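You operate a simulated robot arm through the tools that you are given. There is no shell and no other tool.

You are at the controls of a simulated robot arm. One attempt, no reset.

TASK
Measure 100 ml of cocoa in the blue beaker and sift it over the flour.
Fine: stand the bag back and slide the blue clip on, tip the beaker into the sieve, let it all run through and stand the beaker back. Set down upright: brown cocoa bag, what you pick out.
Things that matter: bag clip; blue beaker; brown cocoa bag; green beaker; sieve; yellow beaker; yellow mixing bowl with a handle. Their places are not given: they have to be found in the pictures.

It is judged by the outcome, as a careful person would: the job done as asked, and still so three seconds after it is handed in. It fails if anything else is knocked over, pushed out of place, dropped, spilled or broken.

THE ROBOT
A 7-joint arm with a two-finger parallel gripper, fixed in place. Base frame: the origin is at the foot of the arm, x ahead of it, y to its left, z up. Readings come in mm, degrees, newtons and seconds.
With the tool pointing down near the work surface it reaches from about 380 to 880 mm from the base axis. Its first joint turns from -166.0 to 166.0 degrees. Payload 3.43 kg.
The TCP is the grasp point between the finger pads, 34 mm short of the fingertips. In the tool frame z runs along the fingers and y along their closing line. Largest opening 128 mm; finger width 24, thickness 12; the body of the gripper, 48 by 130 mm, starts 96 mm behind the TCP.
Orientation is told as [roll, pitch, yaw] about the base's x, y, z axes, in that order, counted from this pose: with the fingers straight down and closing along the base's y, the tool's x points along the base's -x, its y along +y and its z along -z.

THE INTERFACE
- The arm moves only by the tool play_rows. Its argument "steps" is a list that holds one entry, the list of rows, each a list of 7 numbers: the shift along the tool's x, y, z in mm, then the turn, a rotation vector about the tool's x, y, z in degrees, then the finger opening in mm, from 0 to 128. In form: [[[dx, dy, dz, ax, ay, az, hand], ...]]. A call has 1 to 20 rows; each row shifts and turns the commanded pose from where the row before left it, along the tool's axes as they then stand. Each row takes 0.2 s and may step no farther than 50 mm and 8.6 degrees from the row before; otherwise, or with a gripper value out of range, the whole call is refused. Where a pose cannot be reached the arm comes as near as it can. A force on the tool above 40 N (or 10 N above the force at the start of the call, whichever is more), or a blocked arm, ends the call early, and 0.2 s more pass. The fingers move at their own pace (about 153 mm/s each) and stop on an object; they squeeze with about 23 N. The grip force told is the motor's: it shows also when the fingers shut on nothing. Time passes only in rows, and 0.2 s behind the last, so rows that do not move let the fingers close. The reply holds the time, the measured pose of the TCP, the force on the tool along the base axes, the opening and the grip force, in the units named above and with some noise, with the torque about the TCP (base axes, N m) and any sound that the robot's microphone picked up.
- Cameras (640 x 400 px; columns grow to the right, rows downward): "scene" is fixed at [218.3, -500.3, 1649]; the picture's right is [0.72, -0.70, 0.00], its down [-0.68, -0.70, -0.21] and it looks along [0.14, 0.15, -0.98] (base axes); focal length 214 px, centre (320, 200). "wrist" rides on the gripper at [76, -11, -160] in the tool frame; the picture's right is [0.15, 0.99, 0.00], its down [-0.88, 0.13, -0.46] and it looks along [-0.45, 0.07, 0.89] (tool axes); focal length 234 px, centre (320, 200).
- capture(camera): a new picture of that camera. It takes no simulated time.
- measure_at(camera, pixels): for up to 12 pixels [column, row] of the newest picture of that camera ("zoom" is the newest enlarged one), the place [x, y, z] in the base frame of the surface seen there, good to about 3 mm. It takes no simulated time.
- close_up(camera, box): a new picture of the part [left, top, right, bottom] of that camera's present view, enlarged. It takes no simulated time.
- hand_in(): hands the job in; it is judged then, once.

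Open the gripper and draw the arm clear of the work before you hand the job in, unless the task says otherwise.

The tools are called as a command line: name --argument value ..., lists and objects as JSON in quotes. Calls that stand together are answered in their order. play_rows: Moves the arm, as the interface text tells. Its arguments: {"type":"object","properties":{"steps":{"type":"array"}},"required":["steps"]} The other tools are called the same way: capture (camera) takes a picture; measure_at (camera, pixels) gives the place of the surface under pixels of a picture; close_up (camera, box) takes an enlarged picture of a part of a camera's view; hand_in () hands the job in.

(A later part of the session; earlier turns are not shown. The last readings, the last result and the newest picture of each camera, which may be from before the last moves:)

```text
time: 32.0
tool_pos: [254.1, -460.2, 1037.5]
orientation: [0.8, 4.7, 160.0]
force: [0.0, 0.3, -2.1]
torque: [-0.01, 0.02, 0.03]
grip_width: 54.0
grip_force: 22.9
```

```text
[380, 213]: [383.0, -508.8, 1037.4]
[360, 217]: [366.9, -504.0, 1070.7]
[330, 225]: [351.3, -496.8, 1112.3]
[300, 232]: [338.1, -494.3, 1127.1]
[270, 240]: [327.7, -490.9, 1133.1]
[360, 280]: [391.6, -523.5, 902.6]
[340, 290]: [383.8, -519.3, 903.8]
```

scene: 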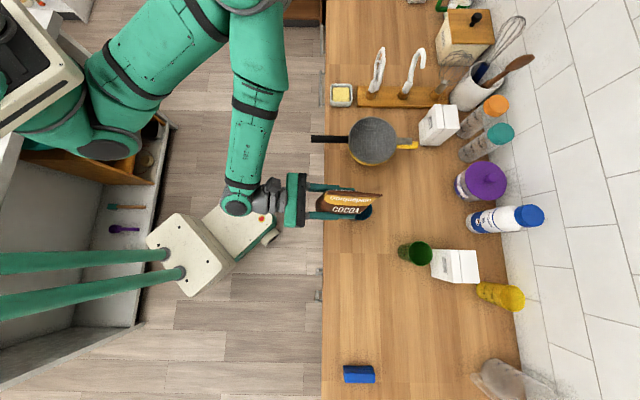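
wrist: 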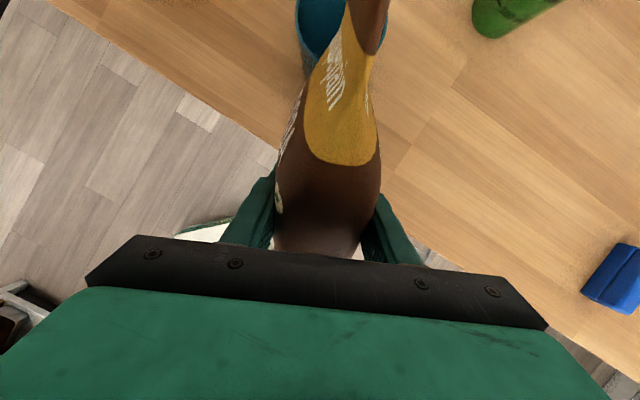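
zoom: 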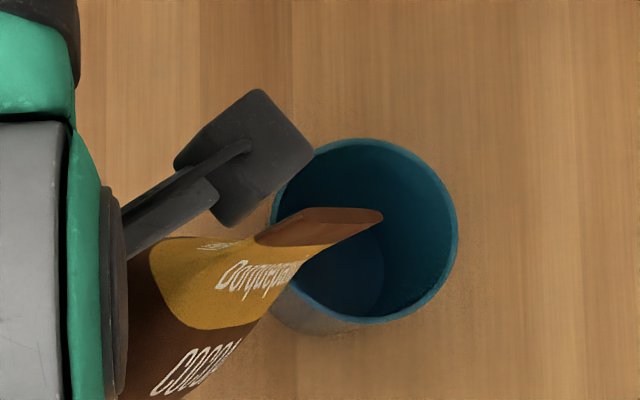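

Corner verified at (383,−509,1037), exactly over the centre; bag ≈66° and no flow yet. Step to ≈70°.

play_rows --steps '[[[0.2, 0, -3.2, 0, -2.5, 0, 20], [0.2, 0, -3.2, 0, -2.5, 0, 20], [0, 0, 0, 0, 0, 0, 20], [0, 0, 0, 0, 0, 0, 20]]]'

close_up --camera "scene" --box '[320, 180, 390, 230]'

close_up --camera "wrist" --box '[250, 0, 430, 120]'

```text
time: 33.0
tool_pos: [253.8, -461.6, 1043.7]
orientation: [0.7, -0.3, 159.8]
force: [0.0, 1.3, -2.0]
torque: [0.03, 0.06, 0.01]
grip_width: 54.0
grip_force: 22.9
```

```text
8.00 times, centred on (355, 205) of scene
```

zoom: 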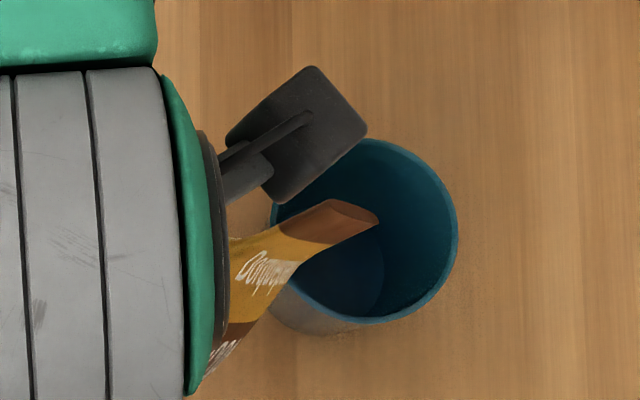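

```text
3.33 times, centred on (340, 60) of wrist
```

zoom: 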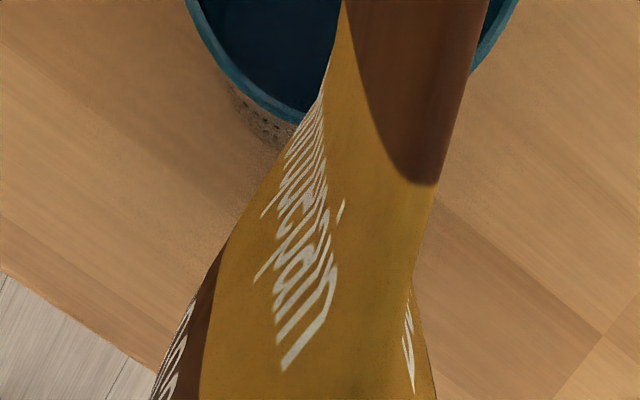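

Nothing at ≈70°; the mouth lens is visible at the tip. Step to ≈75°.

play_rows --steps '[[[0.8, 0, -4, 0, -2.5, 0, 20], [0.8, 0, -4, 0, -2.5, 0, 20], [0, 0, 0, 0, 0, 0, 20], [0, 0, 0, 0, 0, 0, 20]]]'

close_up --camera "scene" --box '[320, 180, 390, 230]'

close_up --camera "wrist" --box '[250, 0, 430, 120]'

```text
time: 34.0
tool_pos: [255.3, -460.5, 1051.7]
orientation: [0.6, -5.3, 159.8]
force: [0.3, -1.3, -1.8]
torque: [0.04, 0.04, 0.0]
grip_width: 53.8
grip_force: 23.0
```

```text
8.00 times, centred on (355, 205) of scene
```

zoom: 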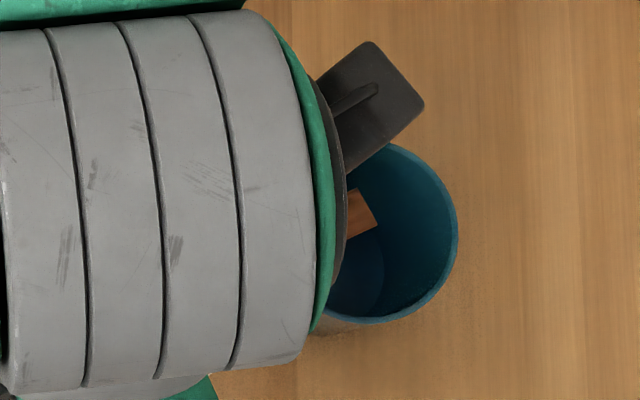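

```text
3.33 times, centred on (340, 60) of wrist
```

zoom: 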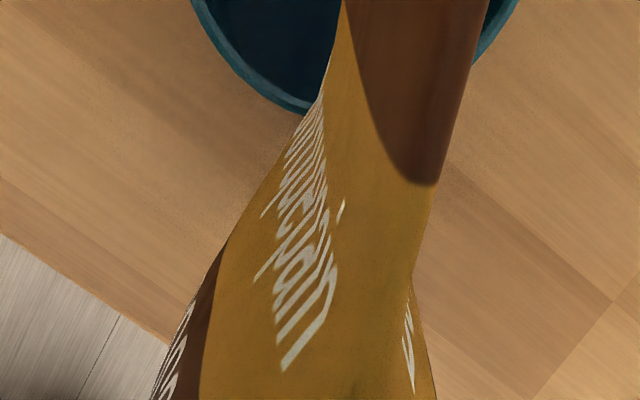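

No flow at ≈75°. Next step to ≈80°, watching the wrist view since the arm now covers part of the scene view.

play_rows --steps '[[[1, 0, -5.4, 0, -2.5, 0, 20], [1, 0, -5.4, 0, -2.5, 0, 20], [0, 0, 0, 0, 0, 0, 20], [0, 0, 0, 0, 0, 0, 20]]]'

close_up --camera "scene" --box '[320, 180, 390, 230]'

close_up --camera "wrist" --box '[250, 0, 430, 120]'

```text
time: 35.0
tool_pos: [259.8, -462.3, 1063.9]
orientation: [0.7, -10.3, 159.8]
force: [1.1, 0.0, -0.6]
torque: [0.01, 0.04, 0.0]
grip_width: 53.8
grip_force: 23.2
```

```text
8.00 times, centred on (355, 205) of scene
```

zoom: 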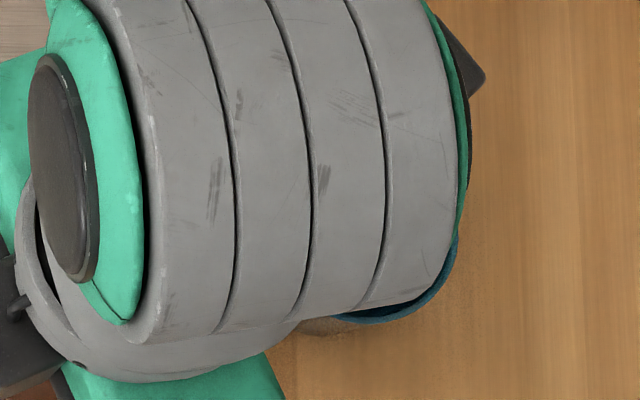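

```text
3.33 times, centred on (340, 60) of wrist
```

zoom: 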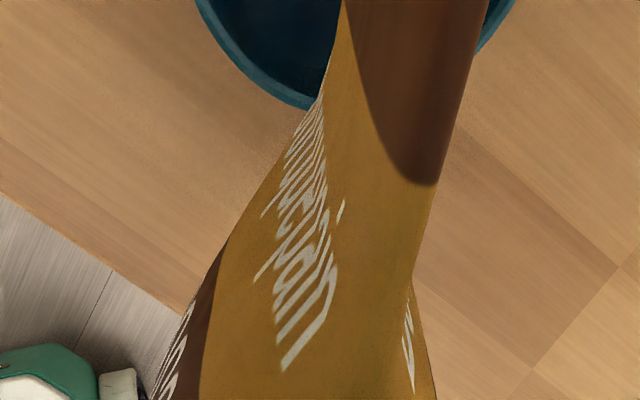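

Still no flow visible at ≈80° (beaker interior seen at wrist zoom (290,50)). I step to ≈85° and measure the interior depth in the wrist zoom.

play_rows --steps '[[[0.2, 0, -4.6, 0, -2.5, 0, 20], [0.2, 0, -4.6, 0, -2.5, 0, 20], [0, 0, 0, 0, 0, 0, 20], [0, 0, 0, 0, 0, 0, 20]]]'

close_up --camera "wrist" --box '[280, 0, 400, 75]'

measure_at --camera "zoom" --pixels '[[250, 20], [250, 50], [270, 80], [290, 100], [300, 30], [560, 10]]'

```text
time: 36.0
tool_pos: [260.3, -462.7, 1070.8]
orientation: [0.7, -15.3, 159.7]
force: [0.0, -0.4, -1.7]
torque: [0.01, 0.07, 0.0]
grip_width: 53.8
grip_force: 23.0
```

```text
5.33 times, centred on (340, 38) of wrist
```

zoom: 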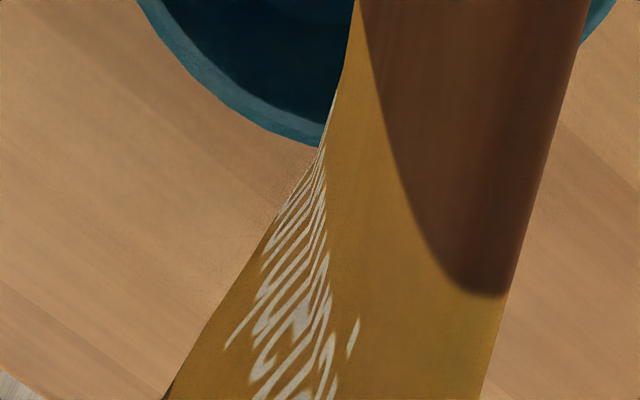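

```text
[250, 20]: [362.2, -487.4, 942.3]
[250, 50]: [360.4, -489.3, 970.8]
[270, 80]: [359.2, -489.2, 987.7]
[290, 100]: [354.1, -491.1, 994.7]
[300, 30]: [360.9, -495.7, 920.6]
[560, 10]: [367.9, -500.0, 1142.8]
```

Only the empty beaker wall is visible (down to z≈920). Step to ≈90°.

play_rows --steps '[[[1.2, 0, -7, 0, -2.5, 0, 20], [1.2, 0, -7, 0, -2.5, 0, 20], [0, 0, 0, 0, 0, 0, 20], [0, 0, 0, 0, 0, 0, 20]]]'

close_up --camera "wrist" --box '[280, 0, 400, 75]'

measure_at --camera "zoom" --pixels '[[250, 10], [250, 50], [290, 60], [290, 30], [310, 30], [320, 5]]'

```text
time: 37.0
tool_pos: [265.8, -464.5, 1084.9]
orientation: [0.7, -20.3, 159.6]
force: [-0.6, -0.4, -2.3]
torque: [0.02, 0.02, -0.01]
grip_width: 54.0
grip_force: 23.1
```

```text
5.33 times, centred on (340, 38) of wrist
```

zoom: 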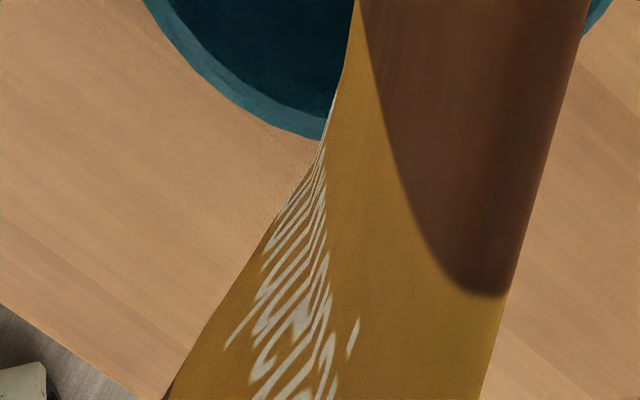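

```text
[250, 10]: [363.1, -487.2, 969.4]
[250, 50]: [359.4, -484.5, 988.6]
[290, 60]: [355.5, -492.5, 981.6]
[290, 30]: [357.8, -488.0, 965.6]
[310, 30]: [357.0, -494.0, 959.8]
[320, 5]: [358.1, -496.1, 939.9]
```

No flow at 90° either. I step to ≈95° with the corner held over the beaker centre.

play_rows --steps '[[[1, 0, -5.7, 0, -2.5, 0, 20], [1, 0, -5.7, 0, -2.5, 0, 20], [0, 0, 0, 0, 0, 0, 20]]]'

close_up --camera "wrist" --box '[280, 0, 400, 75]'

close_up --camera "scene" --box '[320, 180, 400, 230]'

```text
time: 37.8
tool_pos: [272.9, -465.0, 1093.5]
orientation: [0.7, -25.2, 159.6]
force: [-0.4, -0.7, -2.0]
torque: [-0.01, 0.05, -0.01]
grip_width: 54.0
grip_force: 23.2
```

```text
5.33 times, centred on (340, 38) of wrist
```

zoom: 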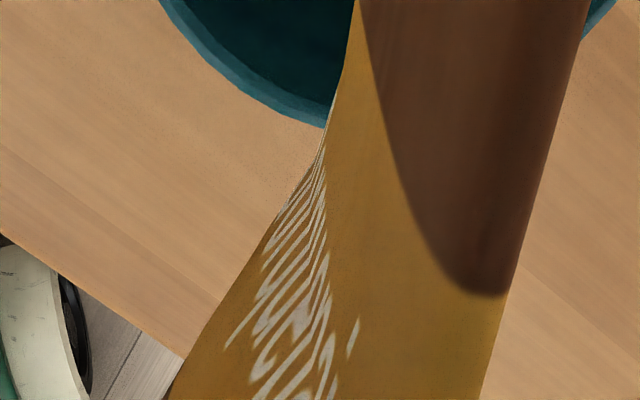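

```text
8.00 times, centred on (360, 205) of scene
```

zoom: 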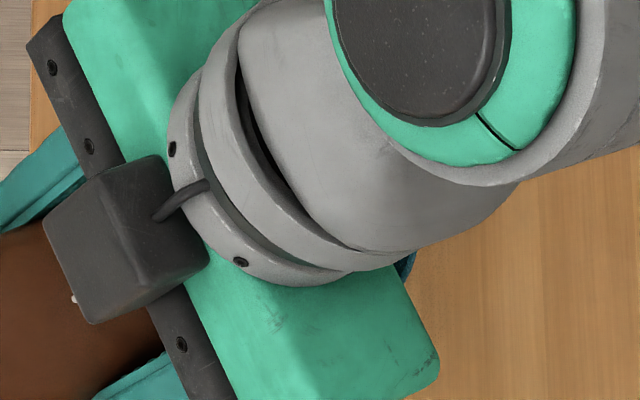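

Tool 115°, bag ≈95°, still no powder visible and the weight is unchanged (≈−2.0 N). Step to ≈100°.

play_rows --steps '[[[0, 0, -6.3, 0, -2.5, 0, 20], [0, 0, -6.3, 0, -2.5, 0, 20], [0, 0, 0, 0, 0, 0, 20]]]'

close_up --camera "wrist" --box '[280, 0, 400, 75]'

measure_at --camera "zoom" --pixels '[[250, 10], [300, 60], [290, 30], [310, 30], [330, 5], [335, 40]]'

```text
time: 38.6
tool_pos: [278.6, -467.6, 1104.5]
orientation: [0.8, -30.4, 159.5]
force: [0.1, 0.4, -1.4]
torque: [-0.01, 0.0, 0.01]
grip_width: 53.7
grip_force: 23.6
```

```text
5.33 times, centred on (340, 38) of wrist
```

zoom: 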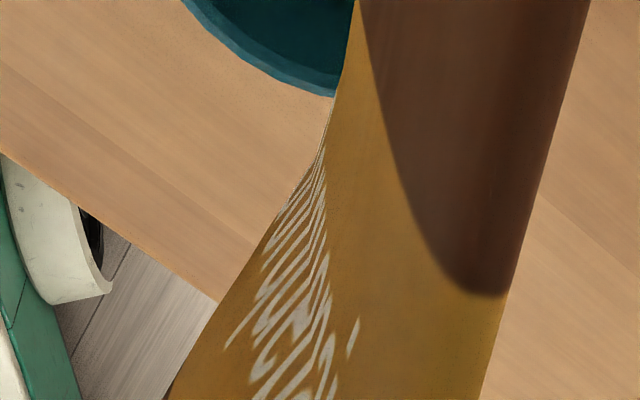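

```text
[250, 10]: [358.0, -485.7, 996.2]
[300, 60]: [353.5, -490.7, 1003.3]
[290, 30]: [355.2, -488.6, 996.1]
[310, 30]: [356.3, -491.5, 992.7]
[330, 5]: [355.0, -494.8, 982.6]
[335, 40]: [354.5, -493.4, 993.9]
```

I can't see the beaker's bottom any more at this tilt, so I tilt back to ≈75° along the same path and check the beaker's interior from the scene camera.

play_rows --steps '[[[-0.5, 0, 12, 0, 5, 0, 20], [-0.4, 0, 12, 0, 5, 0, 20], [-0.5, 0, 11.9, 0, 5, 0, 20], [-0.6, 0, 11.2, 0, 5, 0, 20], [-0.6, 0, 11, 0, 5, 0, 20], [-0.8, 0, 7.8, 0, 5, 0, 20], [0, 0, 0, 0, 0, 0, 20]]]'

close_up --camera "scene" --box '[320, 180, 390, 230]'

measure_at --camera "zoom" --pixels '[[360, 280], [340, 290], [370, 260], [350, 300], [375, 213], [360, 218], [400, 280]]'

```text
time: 40.2
tool_pos: [254.3, -459.8, 1042.0]
orientation: [0.7, -0.2, 159.8]
force: [-0.2, -1.0, -1.4]
torque: [0.01, 0.0, 0.0]
grip_width: 53.8
grip_force: 22.8
```

```text
8.00 times, centred on (355, 205) of scene
```

zoom: 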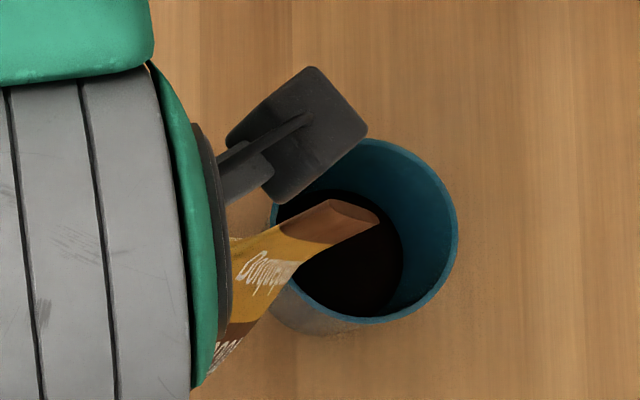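

```text
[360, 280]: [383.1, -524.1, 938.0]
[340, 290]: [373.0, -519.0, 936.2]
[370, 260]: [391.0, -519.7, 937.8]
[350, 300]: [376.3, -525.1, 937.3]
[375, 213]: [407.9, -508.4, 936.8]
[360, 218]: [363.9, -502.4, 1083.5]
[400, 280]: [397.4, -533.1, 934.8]
```

Good that I checked: the beaker now holds cocoa with its surface at z≈937 (floor ≈905), close to but probably under the 100 ml mark (≈943). I swing the bag back toward upright, away and to the right, to view the marks and surface without hindrance.

play_rows --steps '[[[-7, 10, 0, 0, 8.3, 0, 20], [-6.9, 13, -1, 0, 8.3, 0, 20], [-6.7, 15, -2, 0, 8.3, 0, 20], [-6.4, 15, -2.9, 0, 8.3, 0, 20], [-5.9, 15, -3.8, 0, 8.3, 0, 20], [-5.3, 15, -4.6, 0, 8.3, 0, 20], [0, 0, 0, 0, 0, 0, 20], [0, 0, 0, 0, 0, 0, 20]]]'

capture --camera "wrist"

close_up --camera "scene" --box '[335, 185, 385, 230]'

measure_at --camera "zoom" --pixels '[[300, 210], [320, 210], [320, 240], [300, 240], [280, 220], [340, 200], [310, 265], [260, 220], [360, 220], [330, 260], [320, 180], [290, 190]]'

```text
time: 42.0
tool_pos: [186.3, -523.6, 1044.5]
orientation: [1.0, 49.7, 160.6]
force: [0.0, -0.8, -1.2]
torque: [0.02, 0.0, 0.0]
grip_width: 53.9
grip_force: 23.5
```

```text
taken
```

wrist: 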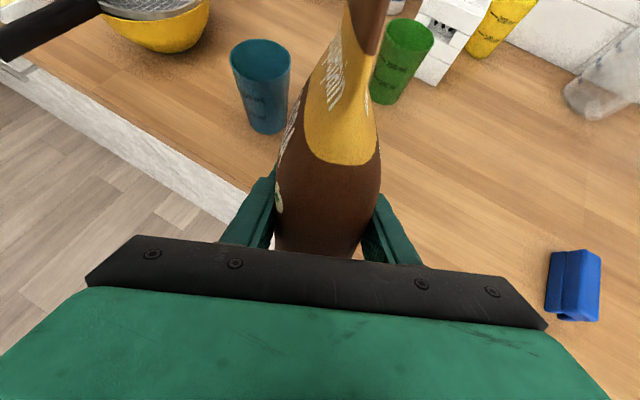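

```text
8.89 times, centred on (360, 208) of scene
```

zoom: 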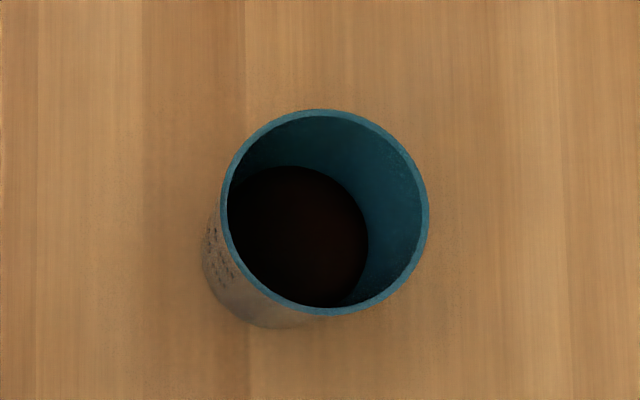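

```text
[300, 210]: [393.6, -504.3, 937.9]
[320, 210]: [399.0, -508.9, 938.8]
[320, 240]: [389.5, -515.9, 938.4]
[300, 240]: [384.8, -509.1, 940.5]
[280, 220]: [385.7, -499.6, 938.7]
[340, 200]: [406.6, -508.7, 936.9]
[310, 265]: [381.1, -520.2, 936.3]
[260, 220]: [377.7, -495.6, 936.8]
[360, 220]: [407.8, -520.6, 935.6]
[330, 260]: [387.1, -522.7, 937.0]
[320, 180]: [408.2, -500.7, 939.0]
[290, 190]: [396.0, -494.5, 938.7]
```

The powder surface is flat at z≈937.8. Now I zoom on the beaker's marks at wrist (260,90).

close_up --camera "wrist" --box '[215, 30, 305, 140]'

```text
3.64 times, centred on (260, 85) of wrist
```

zoom: 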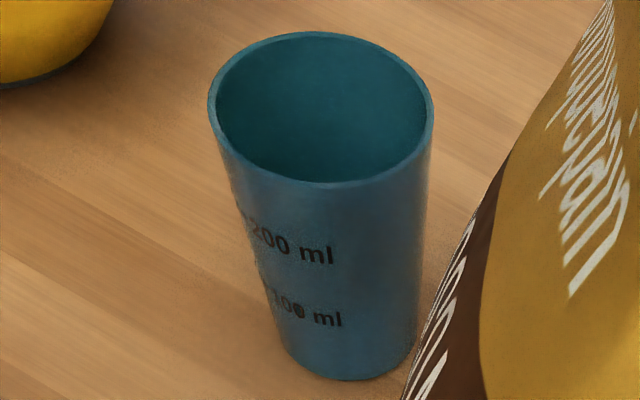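

close_up --camera "wrist" --box '[240, 85, 280, 135]'

measure_at --camera "zoom" --pixels '[[270, 60], [300, 70], [330, 75], [270, 180], [300, 190], [330, 200], [360, 205], [250, 170], [300, 210], [300, 170], [330, 330], [260, 60]]'

```text
8.00 times, centred on (260, 110) of wrist
```

zoom: 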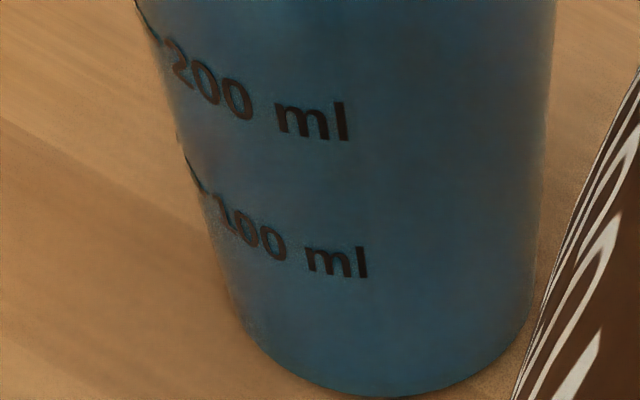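

```text
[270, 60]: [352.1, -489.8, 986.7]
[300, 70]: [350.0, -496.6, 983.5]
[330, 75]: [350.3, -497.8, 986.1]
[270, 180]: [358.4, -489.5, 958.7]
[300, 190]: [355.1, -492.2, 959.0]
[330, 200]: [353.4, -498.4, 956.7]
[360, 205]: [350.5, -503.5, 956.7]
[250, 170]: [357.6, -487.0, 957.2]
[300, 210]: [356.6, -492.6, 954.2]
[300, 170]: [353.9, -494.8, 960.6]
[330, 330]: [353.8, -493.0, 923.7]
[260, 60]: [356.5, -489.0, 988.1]
```

I measure exactly on the text and tick pixels in this zoom: "100 ml" runs (195,185)–(365,262), "200 ml" runs (148,30)–(345,120).

measure_at --camera "zoom" --pixels '[[205, 195], [225, 212], [250, 228], [275, 240], [320, 257], [345, 260], [362, 264], [160, 40], [185, 62], [235, 97], [290, 117], [340, 124]]'

measure_at --camera "zoom" --pixels '[[250, 228], [275, 240], [300, 250], [320, 257], [345, 260], [362, 264], [225, 212], [215, 206], [380, 268], [235, 97], [265, 108], [315, 121]]'

```text
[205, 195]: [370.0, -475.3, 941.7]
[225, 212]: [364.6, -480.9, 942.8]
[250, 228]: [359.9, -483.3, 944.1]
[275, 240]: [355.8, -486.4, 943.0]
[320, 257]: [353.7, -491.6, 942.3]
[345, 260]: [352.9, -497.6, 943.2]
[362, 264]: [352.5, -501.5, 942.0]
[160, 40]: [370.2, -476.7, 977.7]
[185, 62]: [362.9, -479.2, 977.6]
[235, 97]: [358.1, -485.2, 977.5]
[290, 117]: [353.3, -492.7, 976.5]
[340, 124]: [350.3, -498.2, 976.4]
```

```text
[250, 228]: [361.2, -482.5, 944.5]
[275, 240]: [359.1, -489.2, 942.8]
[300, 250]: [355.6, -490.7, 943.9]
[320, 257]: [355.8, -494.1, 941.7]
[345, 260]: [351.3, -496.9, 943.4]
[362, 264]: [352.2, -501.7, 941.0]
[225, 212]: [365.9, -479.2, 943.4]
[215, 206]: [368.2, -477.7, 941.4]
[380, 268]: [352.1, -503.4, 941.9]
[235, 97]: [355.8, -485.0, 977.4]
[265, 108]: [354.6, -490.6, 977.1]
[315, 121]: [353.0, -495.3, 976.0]
```

The 100 ml mark is at z≈942.7 and the surface at ≈937.8, so roughly 13 ml are missing. I bring the bag back over the beaker to ≈70° along the reverse path for a small top-up.

play_rows --steps '[[[4.5, -14, 5.3, 0, -8.3, 0, 20], [5.3, -14, 4.6, 0, -8.3, 0, 20], [5.9, -14, 3.8, 0, -8.3, 0, 20], [6.4, -14, 2.9, 0, -8.3, 0, 20], [6.7, -14, 2, 0, -8.3, 0, 20], [6.9, -14, 1, 0, -8.3, 0, 20], [0, 0, 0, 0, 0, 0, 20], [0, 0, 0, 0, 0, 0, 20]]]'

close_up --camera "scene" --box '[320, 180, 390, 230]'

measure_at --camera "zoom" --pixels '[[375, 220], [372, 218], [360, 280], [340, 290], [350, 210], [335, 205]]'

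```text
time: 43.8
tool_pos: [255.3, -459.2, 1043.4]
orientation: [0.7, -0.4, 159.9]
force: [0.1, 0.0, -1.4]
torque: [0.02, 0.02, 0.02]
grip_width: 53.6
grip_force: 23.0
```

```text
8.00 times, centred on (355, 205) of scene
```

zoom: 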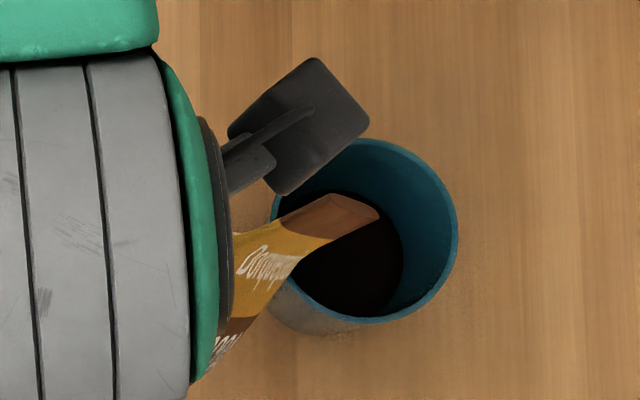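

```text
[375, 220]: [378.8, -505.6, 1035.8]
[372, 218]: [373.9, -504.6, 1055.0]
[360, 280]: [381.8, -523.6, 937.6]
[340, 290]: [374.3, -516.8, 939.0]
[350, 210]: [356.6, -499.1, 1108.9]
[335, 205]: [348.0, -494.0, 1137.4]
```

Corner back over the centre at (380,−506,1034). I tilt to ≈85°, from where the wrist camera still sees down to the powder surface.

play_rows --steps '[[[1, 0, -8.3, 0, -5, 0, 20], [1.6, 0, -10.9, 0, -5, 0, 20], [1.6, 0, -11.1, 0, -5, 0, 20], [0, 0, 0, 0, 0, 0, 20]]]'

close_up --camera "wrist" --box '[280, 0, 360, 50]'

measure_at --camera "zoom" --pixels '[[400, 10], [350, 10], [300, 10], [400, 40], [350, 40], [380, 80], [420, 20], [440, 60], [430, 100]]'

```text
time: 44.8
tool_pos: [262.2, -461.3, 1072.5]
orientation: [0.7, -15.3, 159.8]
force: [0.8, 0.6, -2.3]
torque: [0.04, 0.0, 0.02]
grip_width: 53.8
grip_force: 23.0
```

```text
8.00 times, centred on (320, 25) of wrist
```

zoom: 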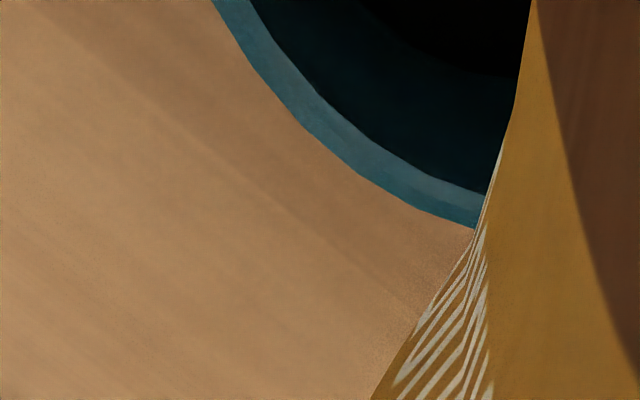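

```text
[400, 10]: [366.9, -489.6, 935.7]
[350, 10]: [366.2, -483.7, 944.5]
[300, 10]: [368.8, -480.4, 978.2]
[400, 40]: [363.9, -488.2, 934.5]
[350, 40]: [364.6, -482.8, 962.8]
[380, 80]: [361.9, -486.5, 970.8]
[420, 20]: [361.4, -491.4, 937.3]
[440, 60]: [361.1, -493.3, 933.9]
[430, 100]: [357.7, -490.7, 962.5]
```

At 85° the powder edge is visible at zoom (450,65) with the surface ≈936–938. I do a short pulse to ≈98° and straight back to 85°.

play_rows --steps '[[[1.5, 0, -11.8, 0, -5, 0, 20], [1.4, 0, -11.9, 0, -5, 0, 20], [0.8, 0, -7.1, 0, -3, 0, 20], [-0.4, 0, 7.2, 0, 3, 0, 20], [-0.4, 0, 12, 0, 5, 0, 20], [-0.5, 0, 11.9, 0, 5, 0, 20], [0, 0, 0, 0, 0, 0, 20]]]'

close_up --camera "wrist" --box '[280, 0, 360, 50]'

measure_at --camera "zoom" --pixels '[[400, 10], [420, 10], [450, 10], [480, 10], [450, 30], [480, 30], [500, 30], [480, 50], [500, 50], [460, 45]]'

```text
time: 46.4
tool_pos: [264.3, -461.4, 1072.7]
orientation: [0.7, -15.1, 159.7]
force: [0.3, 0.6, -2.0]
torque: [0.02, 0.06, 0.02]
grip_width: 53.7
grip_force: 23.3
```

```text
8.00 times, centred on (320, 25) of wrist
```

zoom: 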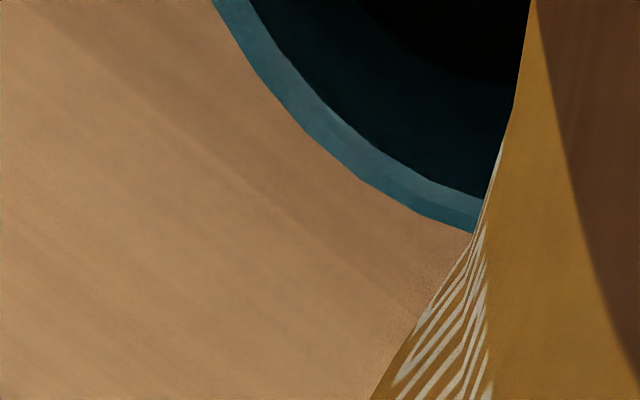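

```text
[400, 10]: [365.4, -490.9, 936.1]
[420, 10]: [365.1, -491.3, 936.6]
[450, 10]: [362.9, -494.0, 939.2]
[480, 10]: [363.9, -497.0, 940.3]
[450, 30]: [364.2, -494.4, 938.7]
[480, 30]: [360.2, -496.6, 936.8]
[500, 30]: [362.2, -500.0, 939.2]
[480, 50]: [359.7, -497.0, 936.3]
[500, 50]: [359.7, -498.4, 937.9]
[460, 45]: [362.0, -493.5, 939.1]
```

The level is unchanged (≈937.9), so no flow up to 98°. Next pulse to ≈101° and back.

play_rows --steps '[[[1.2, 0, -11.8, 0, -5, 0, 20], [1.2, 0, -11.9, 0, -5, 0, 20], [1.6, 0, -14.3, 0, -6, 0, 20], [-0.6, 0, 14.4, 0, 6, 0, 20], [-0.5, 0, 12, 0, 5, 0, 20], [-0.6, 0, 11.9, 0, 5, 0, 20], [0, 0, 0, 0, 0, 0, 20]]]'

close_up --camera "wrist" --box '[280, 0, 360, 50]'

measure_at --camera "zoom" --pixels '[[400, 10], [420, 10], [450, 10], [480, 10], [450, 30], [480, 30], [500, 30], [480, 50], [500, 50], [460, 45]]'

```text
time: 48.0
tool_pos: [260.2, -459.9, 1074.3]
orientation: [0.7, -15.2, 159.6]
force: [0.0, -0.1, -1.3]
torque: [-0.01, 0.04, 0.02]
grip_width: 54.0
grip_force: 22.4
```

```text
8.00 times, centred on (320, 25) of wrist
```

zoom: 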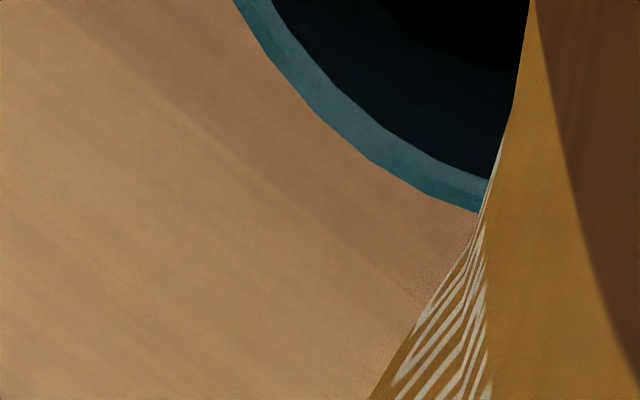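

```text
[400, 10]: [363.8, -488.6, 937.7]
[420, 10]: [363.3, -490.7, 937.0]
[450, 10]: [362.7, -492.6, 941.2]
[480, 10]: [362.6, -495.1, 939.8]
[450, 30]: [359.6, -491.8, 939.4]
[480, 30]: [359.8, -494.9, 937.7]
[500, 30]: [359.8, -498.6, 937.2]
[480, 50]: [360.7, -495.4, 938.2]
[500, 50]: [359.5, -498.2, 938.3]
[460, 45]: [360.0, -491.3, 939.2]
```

The mean rises slightly to ≈938.5. Next pulse to ≈103°.

play_rows --steps '[[[1.5, 0, -11.8, 0, -5, 0, 20], [1.4, 0, -11.9, 0, -5, 0, 20], [2.7, 0, -19, 0, -8, 0, 20], [-0.4, 0, 19.2, 0, 8, 0, 20], [-0.5, 0, 12, 0, 5, 0, 20], [-0.6, 0, 11.9, 0, 5, 0, 20], [0, 0, 0, 0, 0, 0, 20]]]'

close_up --camera "wrist" --box '[280, 0, 360, 50]'

measure_at --camera "zoom" --pixels '[[400, 10], [420, 10], [450, 10], [480, 10], [450, 30], [480, 30], [500, 30], [480, 50], [500, 50], [460, 45]]'

```text
time: 49.6
tool_pos: [260.4, -460.8, 1073.4]
orientation: [0.7, -15.2, 159.7]
force: [0.5, 0.0, -0.4]
torque: [0.0, 0.05, 0.0]
grip_width: 54.0
grip_force: 22.7
```

```text
8.00 times, centred on (320, 25) of wrist
```

zoom: 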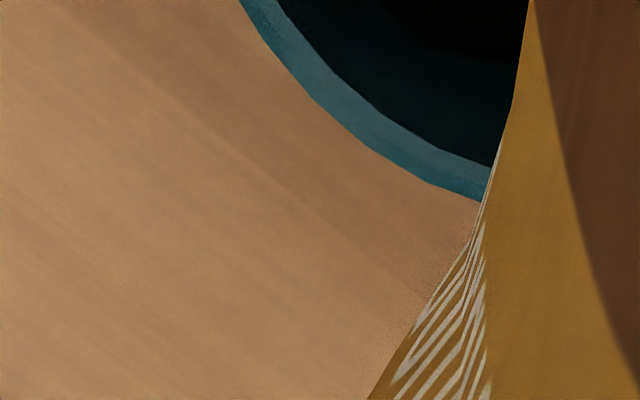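

```text
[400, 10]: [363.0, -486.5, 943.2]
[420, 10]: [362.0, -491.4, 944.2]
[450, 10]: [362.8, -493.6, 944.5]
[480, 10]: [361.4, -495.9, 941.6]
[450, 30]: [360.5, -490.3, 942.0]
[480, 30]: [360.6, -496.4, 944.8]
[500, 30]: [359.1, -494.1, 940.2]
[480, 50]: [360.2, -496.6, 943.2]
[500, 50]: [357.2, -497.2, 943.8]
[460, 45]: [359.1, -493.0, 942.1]
```

The surface now averages z≈943.0 against the mark at 942.7: about 100 ml. I tilt the bag back and swing it upright and away from the beaker.

play_rows --steps '[[[-0.6, 0, 11.2, 0, 5, 0, 20], [-0.6, 0, 11, 0, 5, 0, 20], [-0.8, 0, 7.8, 0, 5, 0, 20], [-7, 10, 0, 0, 8.3, 0, 20], [-6.9, 13, -1, 0, 8.3, 0, 20], [-6.7, 15, -2, 0, 8.3, 0, 20], [-6.4, 15, -2.9, 0, 8.3, 0, 20], [-5.9, 15, -3.8, 0, 8.3, 0, 20], [-5.3, 15, -4.6, 0, 8.3, 0, 20], [0, 0, 0, 0, 0, 0, 20], [0, 0, 0, 0, 0, 0, 20]]]'

close_up --camera "scene" --box '[335, 185, 385, 230]'

measure_at --camera "zoom" --pixels '[[300, 210], [320, 210], [320, 240], [300, 240], [280, 220], [340, 200], [310, 265], [260, 220], [340, 220], [330, 260], [320, 180], [290, 190]]'

capture --camera "scene"

capture --camera "wrist"

```text
time: 52.0
tool_pos: [185.3, -521.4, 1045.0]
orientation: [1.0, 49.7, 160.8]
force: [-0.7, -0.4, -2.1]
torque: [-0.01, -0.01, 0.01]
grip_width: 53.9
grip_force: 23.2
```

```text
8.89 times, centred on (360, 208) of scene
```

zoom: 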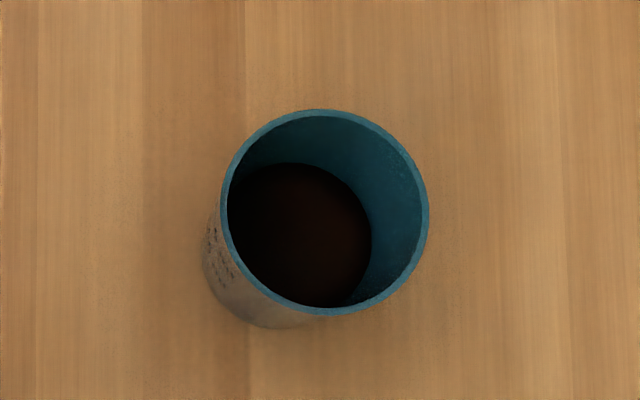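

```text
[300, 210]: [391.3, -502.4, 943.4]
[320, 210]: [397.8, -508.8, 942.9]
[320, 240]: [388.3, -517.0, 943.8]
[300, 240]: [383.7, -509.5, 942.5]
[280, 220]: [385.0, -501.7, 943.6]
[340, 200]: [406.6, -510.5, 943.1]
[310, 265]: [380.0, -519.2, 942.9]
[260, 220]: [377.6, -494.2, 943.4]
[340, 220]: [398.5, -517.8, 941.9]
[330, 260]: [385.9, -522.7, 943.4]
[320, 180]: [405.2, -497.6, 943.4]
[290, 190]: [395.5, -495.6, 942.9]
```

```text
taken
```

scene: 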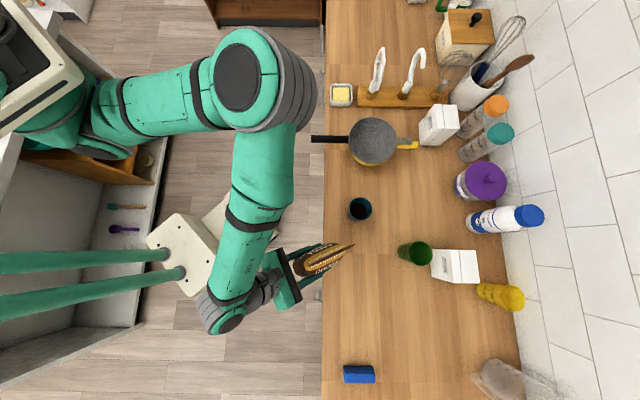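

```text
taken
```

wrist: 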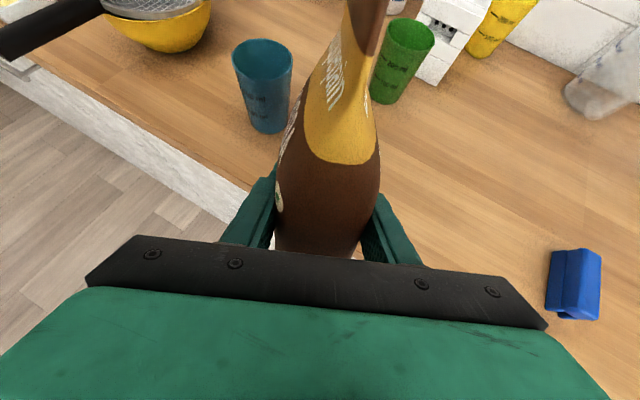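

Level is z≈943.1 on the 100 ml mark (942.7), and the beaker has not moved. Now I carry the bag toward its old place: bring the bag upright (tool pitch 21°), move right, and turn the heading back to −45°.

play_rows --steps '[[[0, 25, 0, 0, 3.86, 0, 20], [0, 30, 0, 0, 3.86, 0, 20], [0, 30, 0, 0, 3.86, 0, 20], [0, 30, 0, 0, 3.86, 0, 20], [0, 30, 0, 0, 3.86, 0, 20], [0, 0, 0, -4.57, 0, 1.75, 20], [0, 0, 0, -4.57, 0, 1.75, 20], [0, 0, 0, -4.57, 0, 1.75, 20], [0, 0, 0, -4.57, 0, 1.75, 20], [0, 0, 0, -4.57, 0, 1.75, 20], [0, 0, 0, 0, 0, 0, 20], [0, 0, 0, 0, 0, 0, 20]]]'

capture --camera "scene"

close_up --camera "scene" --box '[290, 250, 390, 330]'

```text
time: 54.6
tool_pos: [135.2, -658.5, 1048.0]
orientation: [1.9, 69.0, 137.3]
force: [0.0, 0.0, -1.6]
torque: [0.04, -0.02, 0.04]
grip_width: 53.5
grip_force: 22.2
```

```text
taken
```

scene: 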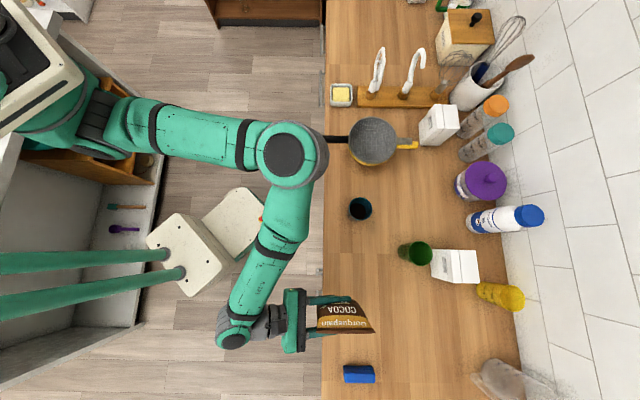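

```text
5.00 times, centred on (340, 290) of scene
```

zoom: 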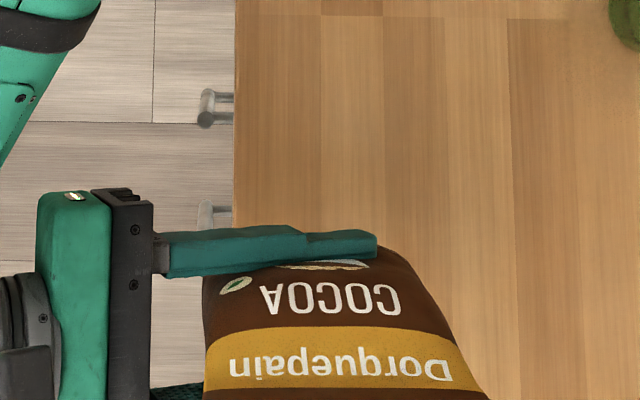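

The bag is back with its face along the counter at u≈561, v≈370. I zoom on its seam to check that it is level and straight.

close_up --camera "scene" --box '[305, 290, 385, 340]'

```text
8.00 times, centred on (345, 315) of scene
```

zoom: 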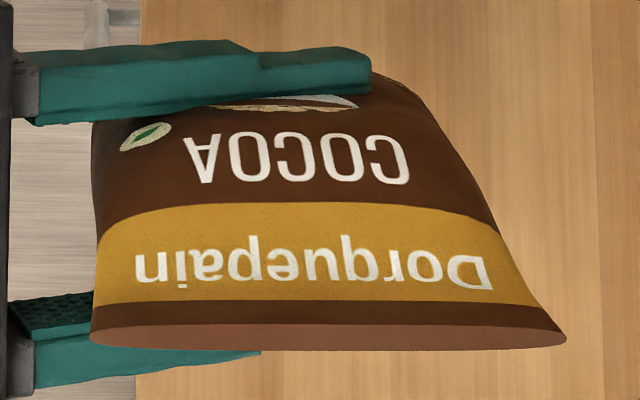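

measure_at --camera "zoom" --pixels '[[110, 338], [150, 338], [200, 338], [250, 338], [300, 338], [350, 339], [400, 340], [450, 340], [500, 340], [550, 340], [95, 338], [560, 340]]'

```text
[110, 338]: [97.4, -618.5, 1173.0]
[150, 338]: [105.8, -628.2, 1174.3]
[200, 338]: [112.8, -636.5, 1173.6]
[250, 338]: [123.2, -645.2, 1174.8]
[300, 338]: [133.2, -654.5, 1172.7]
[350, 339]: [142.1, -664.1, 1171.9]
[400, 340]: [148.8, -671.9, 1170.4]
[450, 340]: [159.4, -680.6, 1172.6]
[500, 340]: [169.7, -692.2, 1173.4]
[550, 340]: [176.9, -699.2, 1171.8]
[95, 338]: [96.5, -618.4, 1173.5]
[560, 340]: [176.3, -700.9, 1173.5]
```

The seam is level (z≈1173 along its length) and straight along the counter; its centre is at the TCP. I move over the bag's old spot (u≈680, v≈409.5) and descend to ~28 mm above the counter.

play_rows --steps '[[[8.5, 7.9, 22.1, 0, 0, 0, 20], [8.5, 7.9, 22.1, 0, 0, 0, 20], [8.5, 7.9, 22.1, 0, 0, 0, 20], [8.5, 7.9, 22.1, 0, 0, 0, 20], [8.5, 7.9, 22.1, 0, 0, 0, 20], [0, 0, 0, 0, 0, 0, 20], [-23.3, 0, 9, 0, 0, 0, 20], [-23.3, 0, 9, 0, 0, 0, 20], [-23.3, 0, 9, 0, 0, 0, 20], [0, 0, 0, 0, 0, 0, 20], [0, 0, 0, 0, 0, 0, 20]]]'

close_up --camera "scene" --box '[345, 290, 425, 345]'

measure_at --camera "zoom" --pixels '[[180, 336], [250, 337], [300, 338], [350, 338], [400, 338], [450, 338], [500, 335]]'

```text
time: 57.0
tool_pos: [192.9, -770.9, 972.9]
orientation: [1.9, 69.1, 137.2]
force: [-1.1, -0.8, -1.8]
torque: [0.0, 0.04, 0.0]
grip_width: 54.1
grip_force: 23.0
```

```text
7.27 times, centred on (385, 318) of scene
```

zoom: 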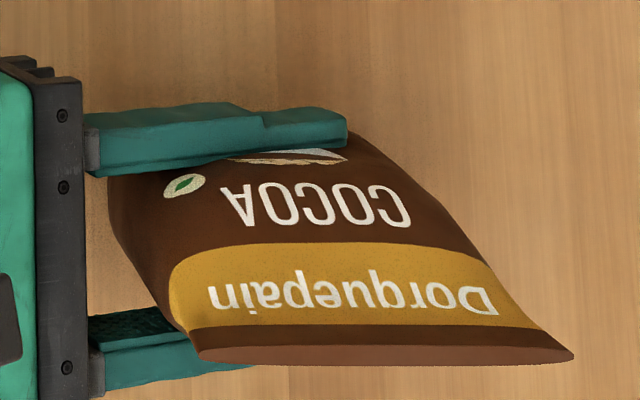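

```text
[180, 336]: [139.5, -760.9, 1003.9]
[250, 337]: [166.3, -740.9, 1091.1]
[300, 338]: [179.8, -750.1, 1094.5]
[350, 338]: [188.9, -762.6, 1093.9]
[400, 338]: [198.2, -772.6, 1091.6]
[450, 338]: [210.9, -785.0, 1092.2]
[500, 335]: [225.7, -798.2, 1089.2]
```

At u≈681, v≈409, z≈973. I descend another 22 mm gently, then finish in 2 mm steps watching the vertical force.

play_rows --steps '[[[-7.5, 0.8, 2.9, 0, 0, 0, 20], [-6.5, 0, 2.5, 0, 0, 0, 20], [-6.5, 0, 2.5, 0, 0, 0, 20], [0, 0, 0, 0, 0, 0, 20], [0, 0, 0, 0, 0, 0, 20]]]'

play_rows --steps '[[[-1.9, 0, 0.7, 0, 0, 0, 20], [-1.9, 0, 0.7, 0, 0, 0, 20], [0, 0, 0, 0, 0, 0, 20]]]'

```text
time: 58.2
tool_pos: [190.4, -771.4, 949.3]
orientation: [1.9, 69.1, 137.2]
force: [-0.9, -0.5, -1.9]
torque: [0.02, 0.03, -0.01]
grip_width: 53.7
grip_force: 23.5
```

```text
time: 59.0
tool_pos: [190.7, -771.3, 947.3]
orientation: [1.9, 69.1, 137.1]
force: [0.5, 0.0, -0.7]
torque: [0.0, 0.01, 0.0]
grip_width: 54.2
grip_force: 22.9
```

Force is lightening (−0.7 N) at z≈947. One more 2 mm step to confirm contact.

play_rows --steps '[[[-1.9, 0, 0.7, 0, 0, 0, 20], [0, 0, 0, 0, 0, 0, 20], [0, 0, 0, 0, 0, 0, 20]]]'

```text
time: 59.8
tool_pos: [190.8, -770.1, 946.0]
orientation: [1.9, 69.1, 137.2]
force: [-0.4, -0.1, -0.6]
torque: [0.02, -0.02, -0.01]
grip_width: 54.1
grip_force: 22.6
```

Not yet clearly pressing; another small step.

play_rows --steps '[[[-1.9, 0, 0.7, 0, 0, 0, 20], [0, 0, 0, 0, 0, 0, 20], [0, 0, 0, 0, 0, 0, 20]]]'

close_up --camera "scene" --box '[345, 290, 425, 345]'

measure_at --camera "zoom" --pixels '[[200, 345], [250, 346], [300, 346], [350, 346], [400, 346], [450, 346], [500, 346], [540, 345]]'

```text
time: 60.6
tool_pos: [191.4, -771.7, 945.5]
orientation: [1.8, 69.3, 137.3]
force: [-0.5, 1.6, 11.1]
torque: [-0.21, -0.78, 0.07]
grip_width: 53.8
grip_force: 23.0
```

```text
7.27 times, centred on (385, 318) of scene
```

zoom: 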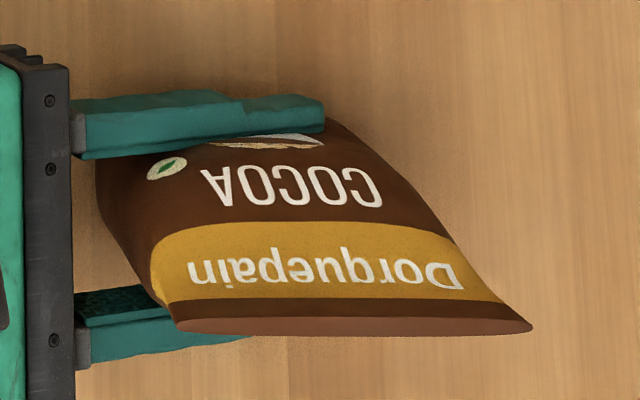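

```text
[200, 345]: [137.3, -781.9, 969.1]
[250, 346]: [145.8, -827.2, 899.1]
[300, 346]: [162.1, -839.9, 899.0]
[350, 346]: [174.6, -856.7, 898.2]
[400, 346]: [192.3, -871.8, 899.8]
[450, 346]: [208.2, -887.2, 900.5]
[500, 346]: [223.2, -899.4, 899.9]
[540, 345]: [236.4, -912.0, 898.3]
```

Contact is confirmed (+11 N at the far bottom edge), so the bag stands on the counter. I relieve about 1 mm of pressure and open the fingers.

play_rows --steps '[[[1.2, 0, -0.5, 0, 0, 0, 20], [0, 0, 0, 0, 0, 0, 20], [0, 0, 0, 0, 0, 0, 60], [0, 0, 0, 0, 0, 0, 75], [0, 0, 0, 0, 0, 0, 90], [0, 0, 0, 0, 0, 0, 110], [0, 0, 0, 0, 0, 0, 110]]]'

close_up --camera "scene" --box '[345, 290, 425, 345]'

capture --camera "wrist"

measure_at --camera "zoom" --pixels '[[180, 328], [250, 328], [300, 328], [350, 328], [400, 328], [450, 327], [500, 326], [520, 325]]'

```text
time: 62.2
tool_pos: [190.2, -770.3, 943.9]
orientation: [1.9, 69.1, 137.2]
force: [1.0, -0.4, -0.1]
torque: [0.02, -0.01, 0.03]
grip_width: 110.0
grip_force: 0.1
```

```text
7.27 times, centred on (385, 318) of scene
```

zoom: 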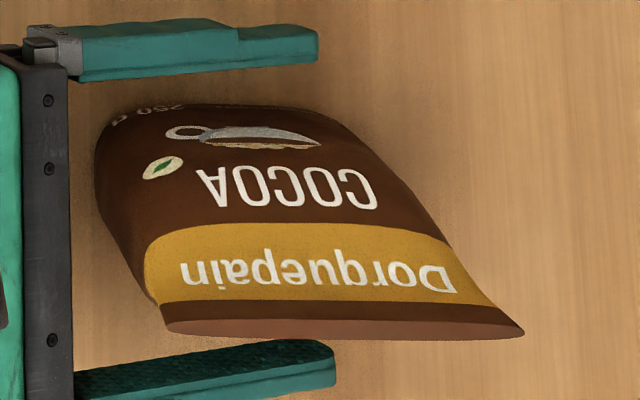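

```text
taken
```

wrist: 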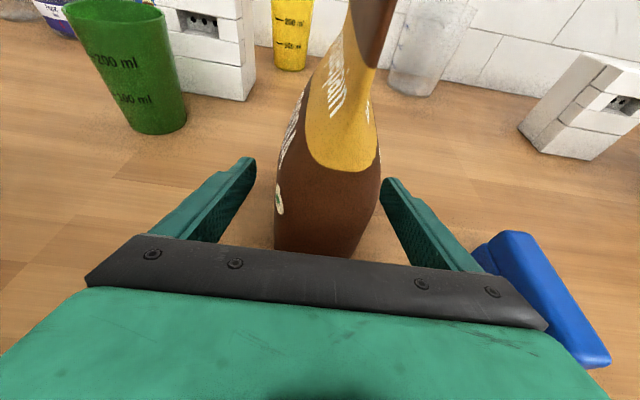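

```text
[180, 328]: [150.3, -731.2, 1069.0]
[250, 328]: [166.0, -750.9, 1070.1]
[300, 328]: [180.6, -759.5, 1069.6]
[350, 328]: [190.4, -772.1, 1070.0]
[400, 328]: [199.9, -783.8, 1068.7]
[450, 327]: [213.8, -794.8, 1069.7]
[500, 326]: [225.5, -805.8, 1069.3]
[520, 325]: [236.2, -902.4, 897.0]
```

The bag stands exactly where it was (seam at z≈1069.5, text at the same pixels). I back out along the tool axis and then look at the clip.

play_rows --steps '[[[0, 0, -20, 0, 0, 0, 120], [0, 0, -30, 0, 0, 0, 128], [0, 0, -35, 0, 0, 0, 128], [0, 0, -35, 0, 0, 0, 128], [0, 0, -35, 0, 0, 0, 128], [0, 0, 0, 0, 0, 0, 128], [0, 0, 0, 0, 0, 0, 128]]]'

capture --camera "wrist"

close_up --camera "scene" --box '[335, 355, 385, 390]'

measure_at --camera "zoom" --pixels '[[140, 150], [140, 260], [495, 155], [495, 260], [320, 150], [320, 260], [130, 100], [470, 100], [320, 100], [320, 200]]'

```text
time: 63.8
tool_pos: [87.9, -668.9, 1001.0]
orientation: [1.8, 69.1, 137.1]
force: [0.2, -0.1, 0.5]
torque: [-0.04, 0.01, -0.04]
grip_width: 127.7
grip_force: 0.0
```

```text
taken
```

wrist: 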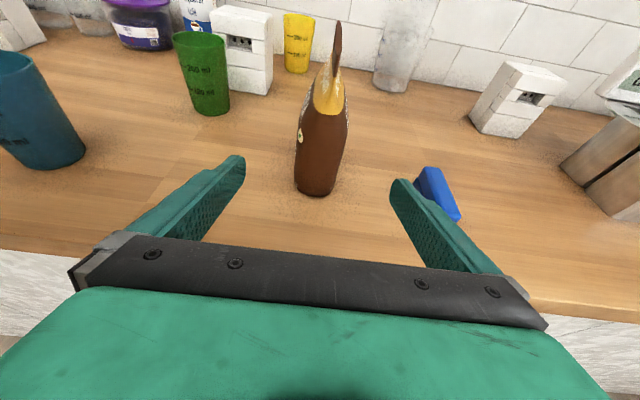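

```text
11.43 times, centred on (360, 372) of scene
```

zoom: 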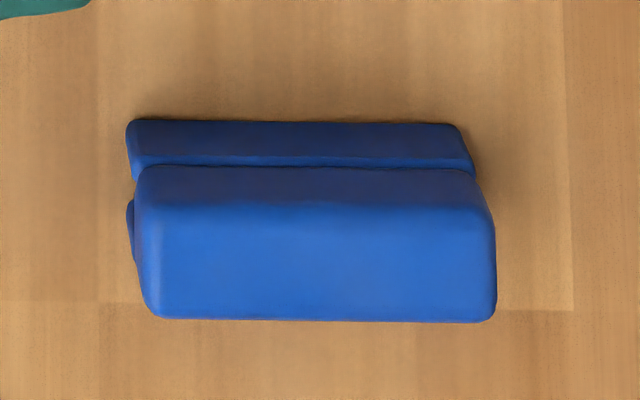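

```text
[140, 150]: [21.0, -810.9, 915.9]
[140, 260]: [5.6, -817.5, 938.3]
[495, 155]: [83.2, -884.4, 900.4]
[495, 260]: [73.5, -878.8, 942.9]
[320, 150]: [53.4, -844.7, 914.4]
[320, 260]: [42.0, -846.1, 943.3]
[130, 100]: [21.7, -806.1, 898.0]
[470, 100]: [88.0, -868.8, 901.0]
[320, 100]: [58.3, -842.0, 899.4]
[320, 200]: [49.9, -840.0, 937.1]
```

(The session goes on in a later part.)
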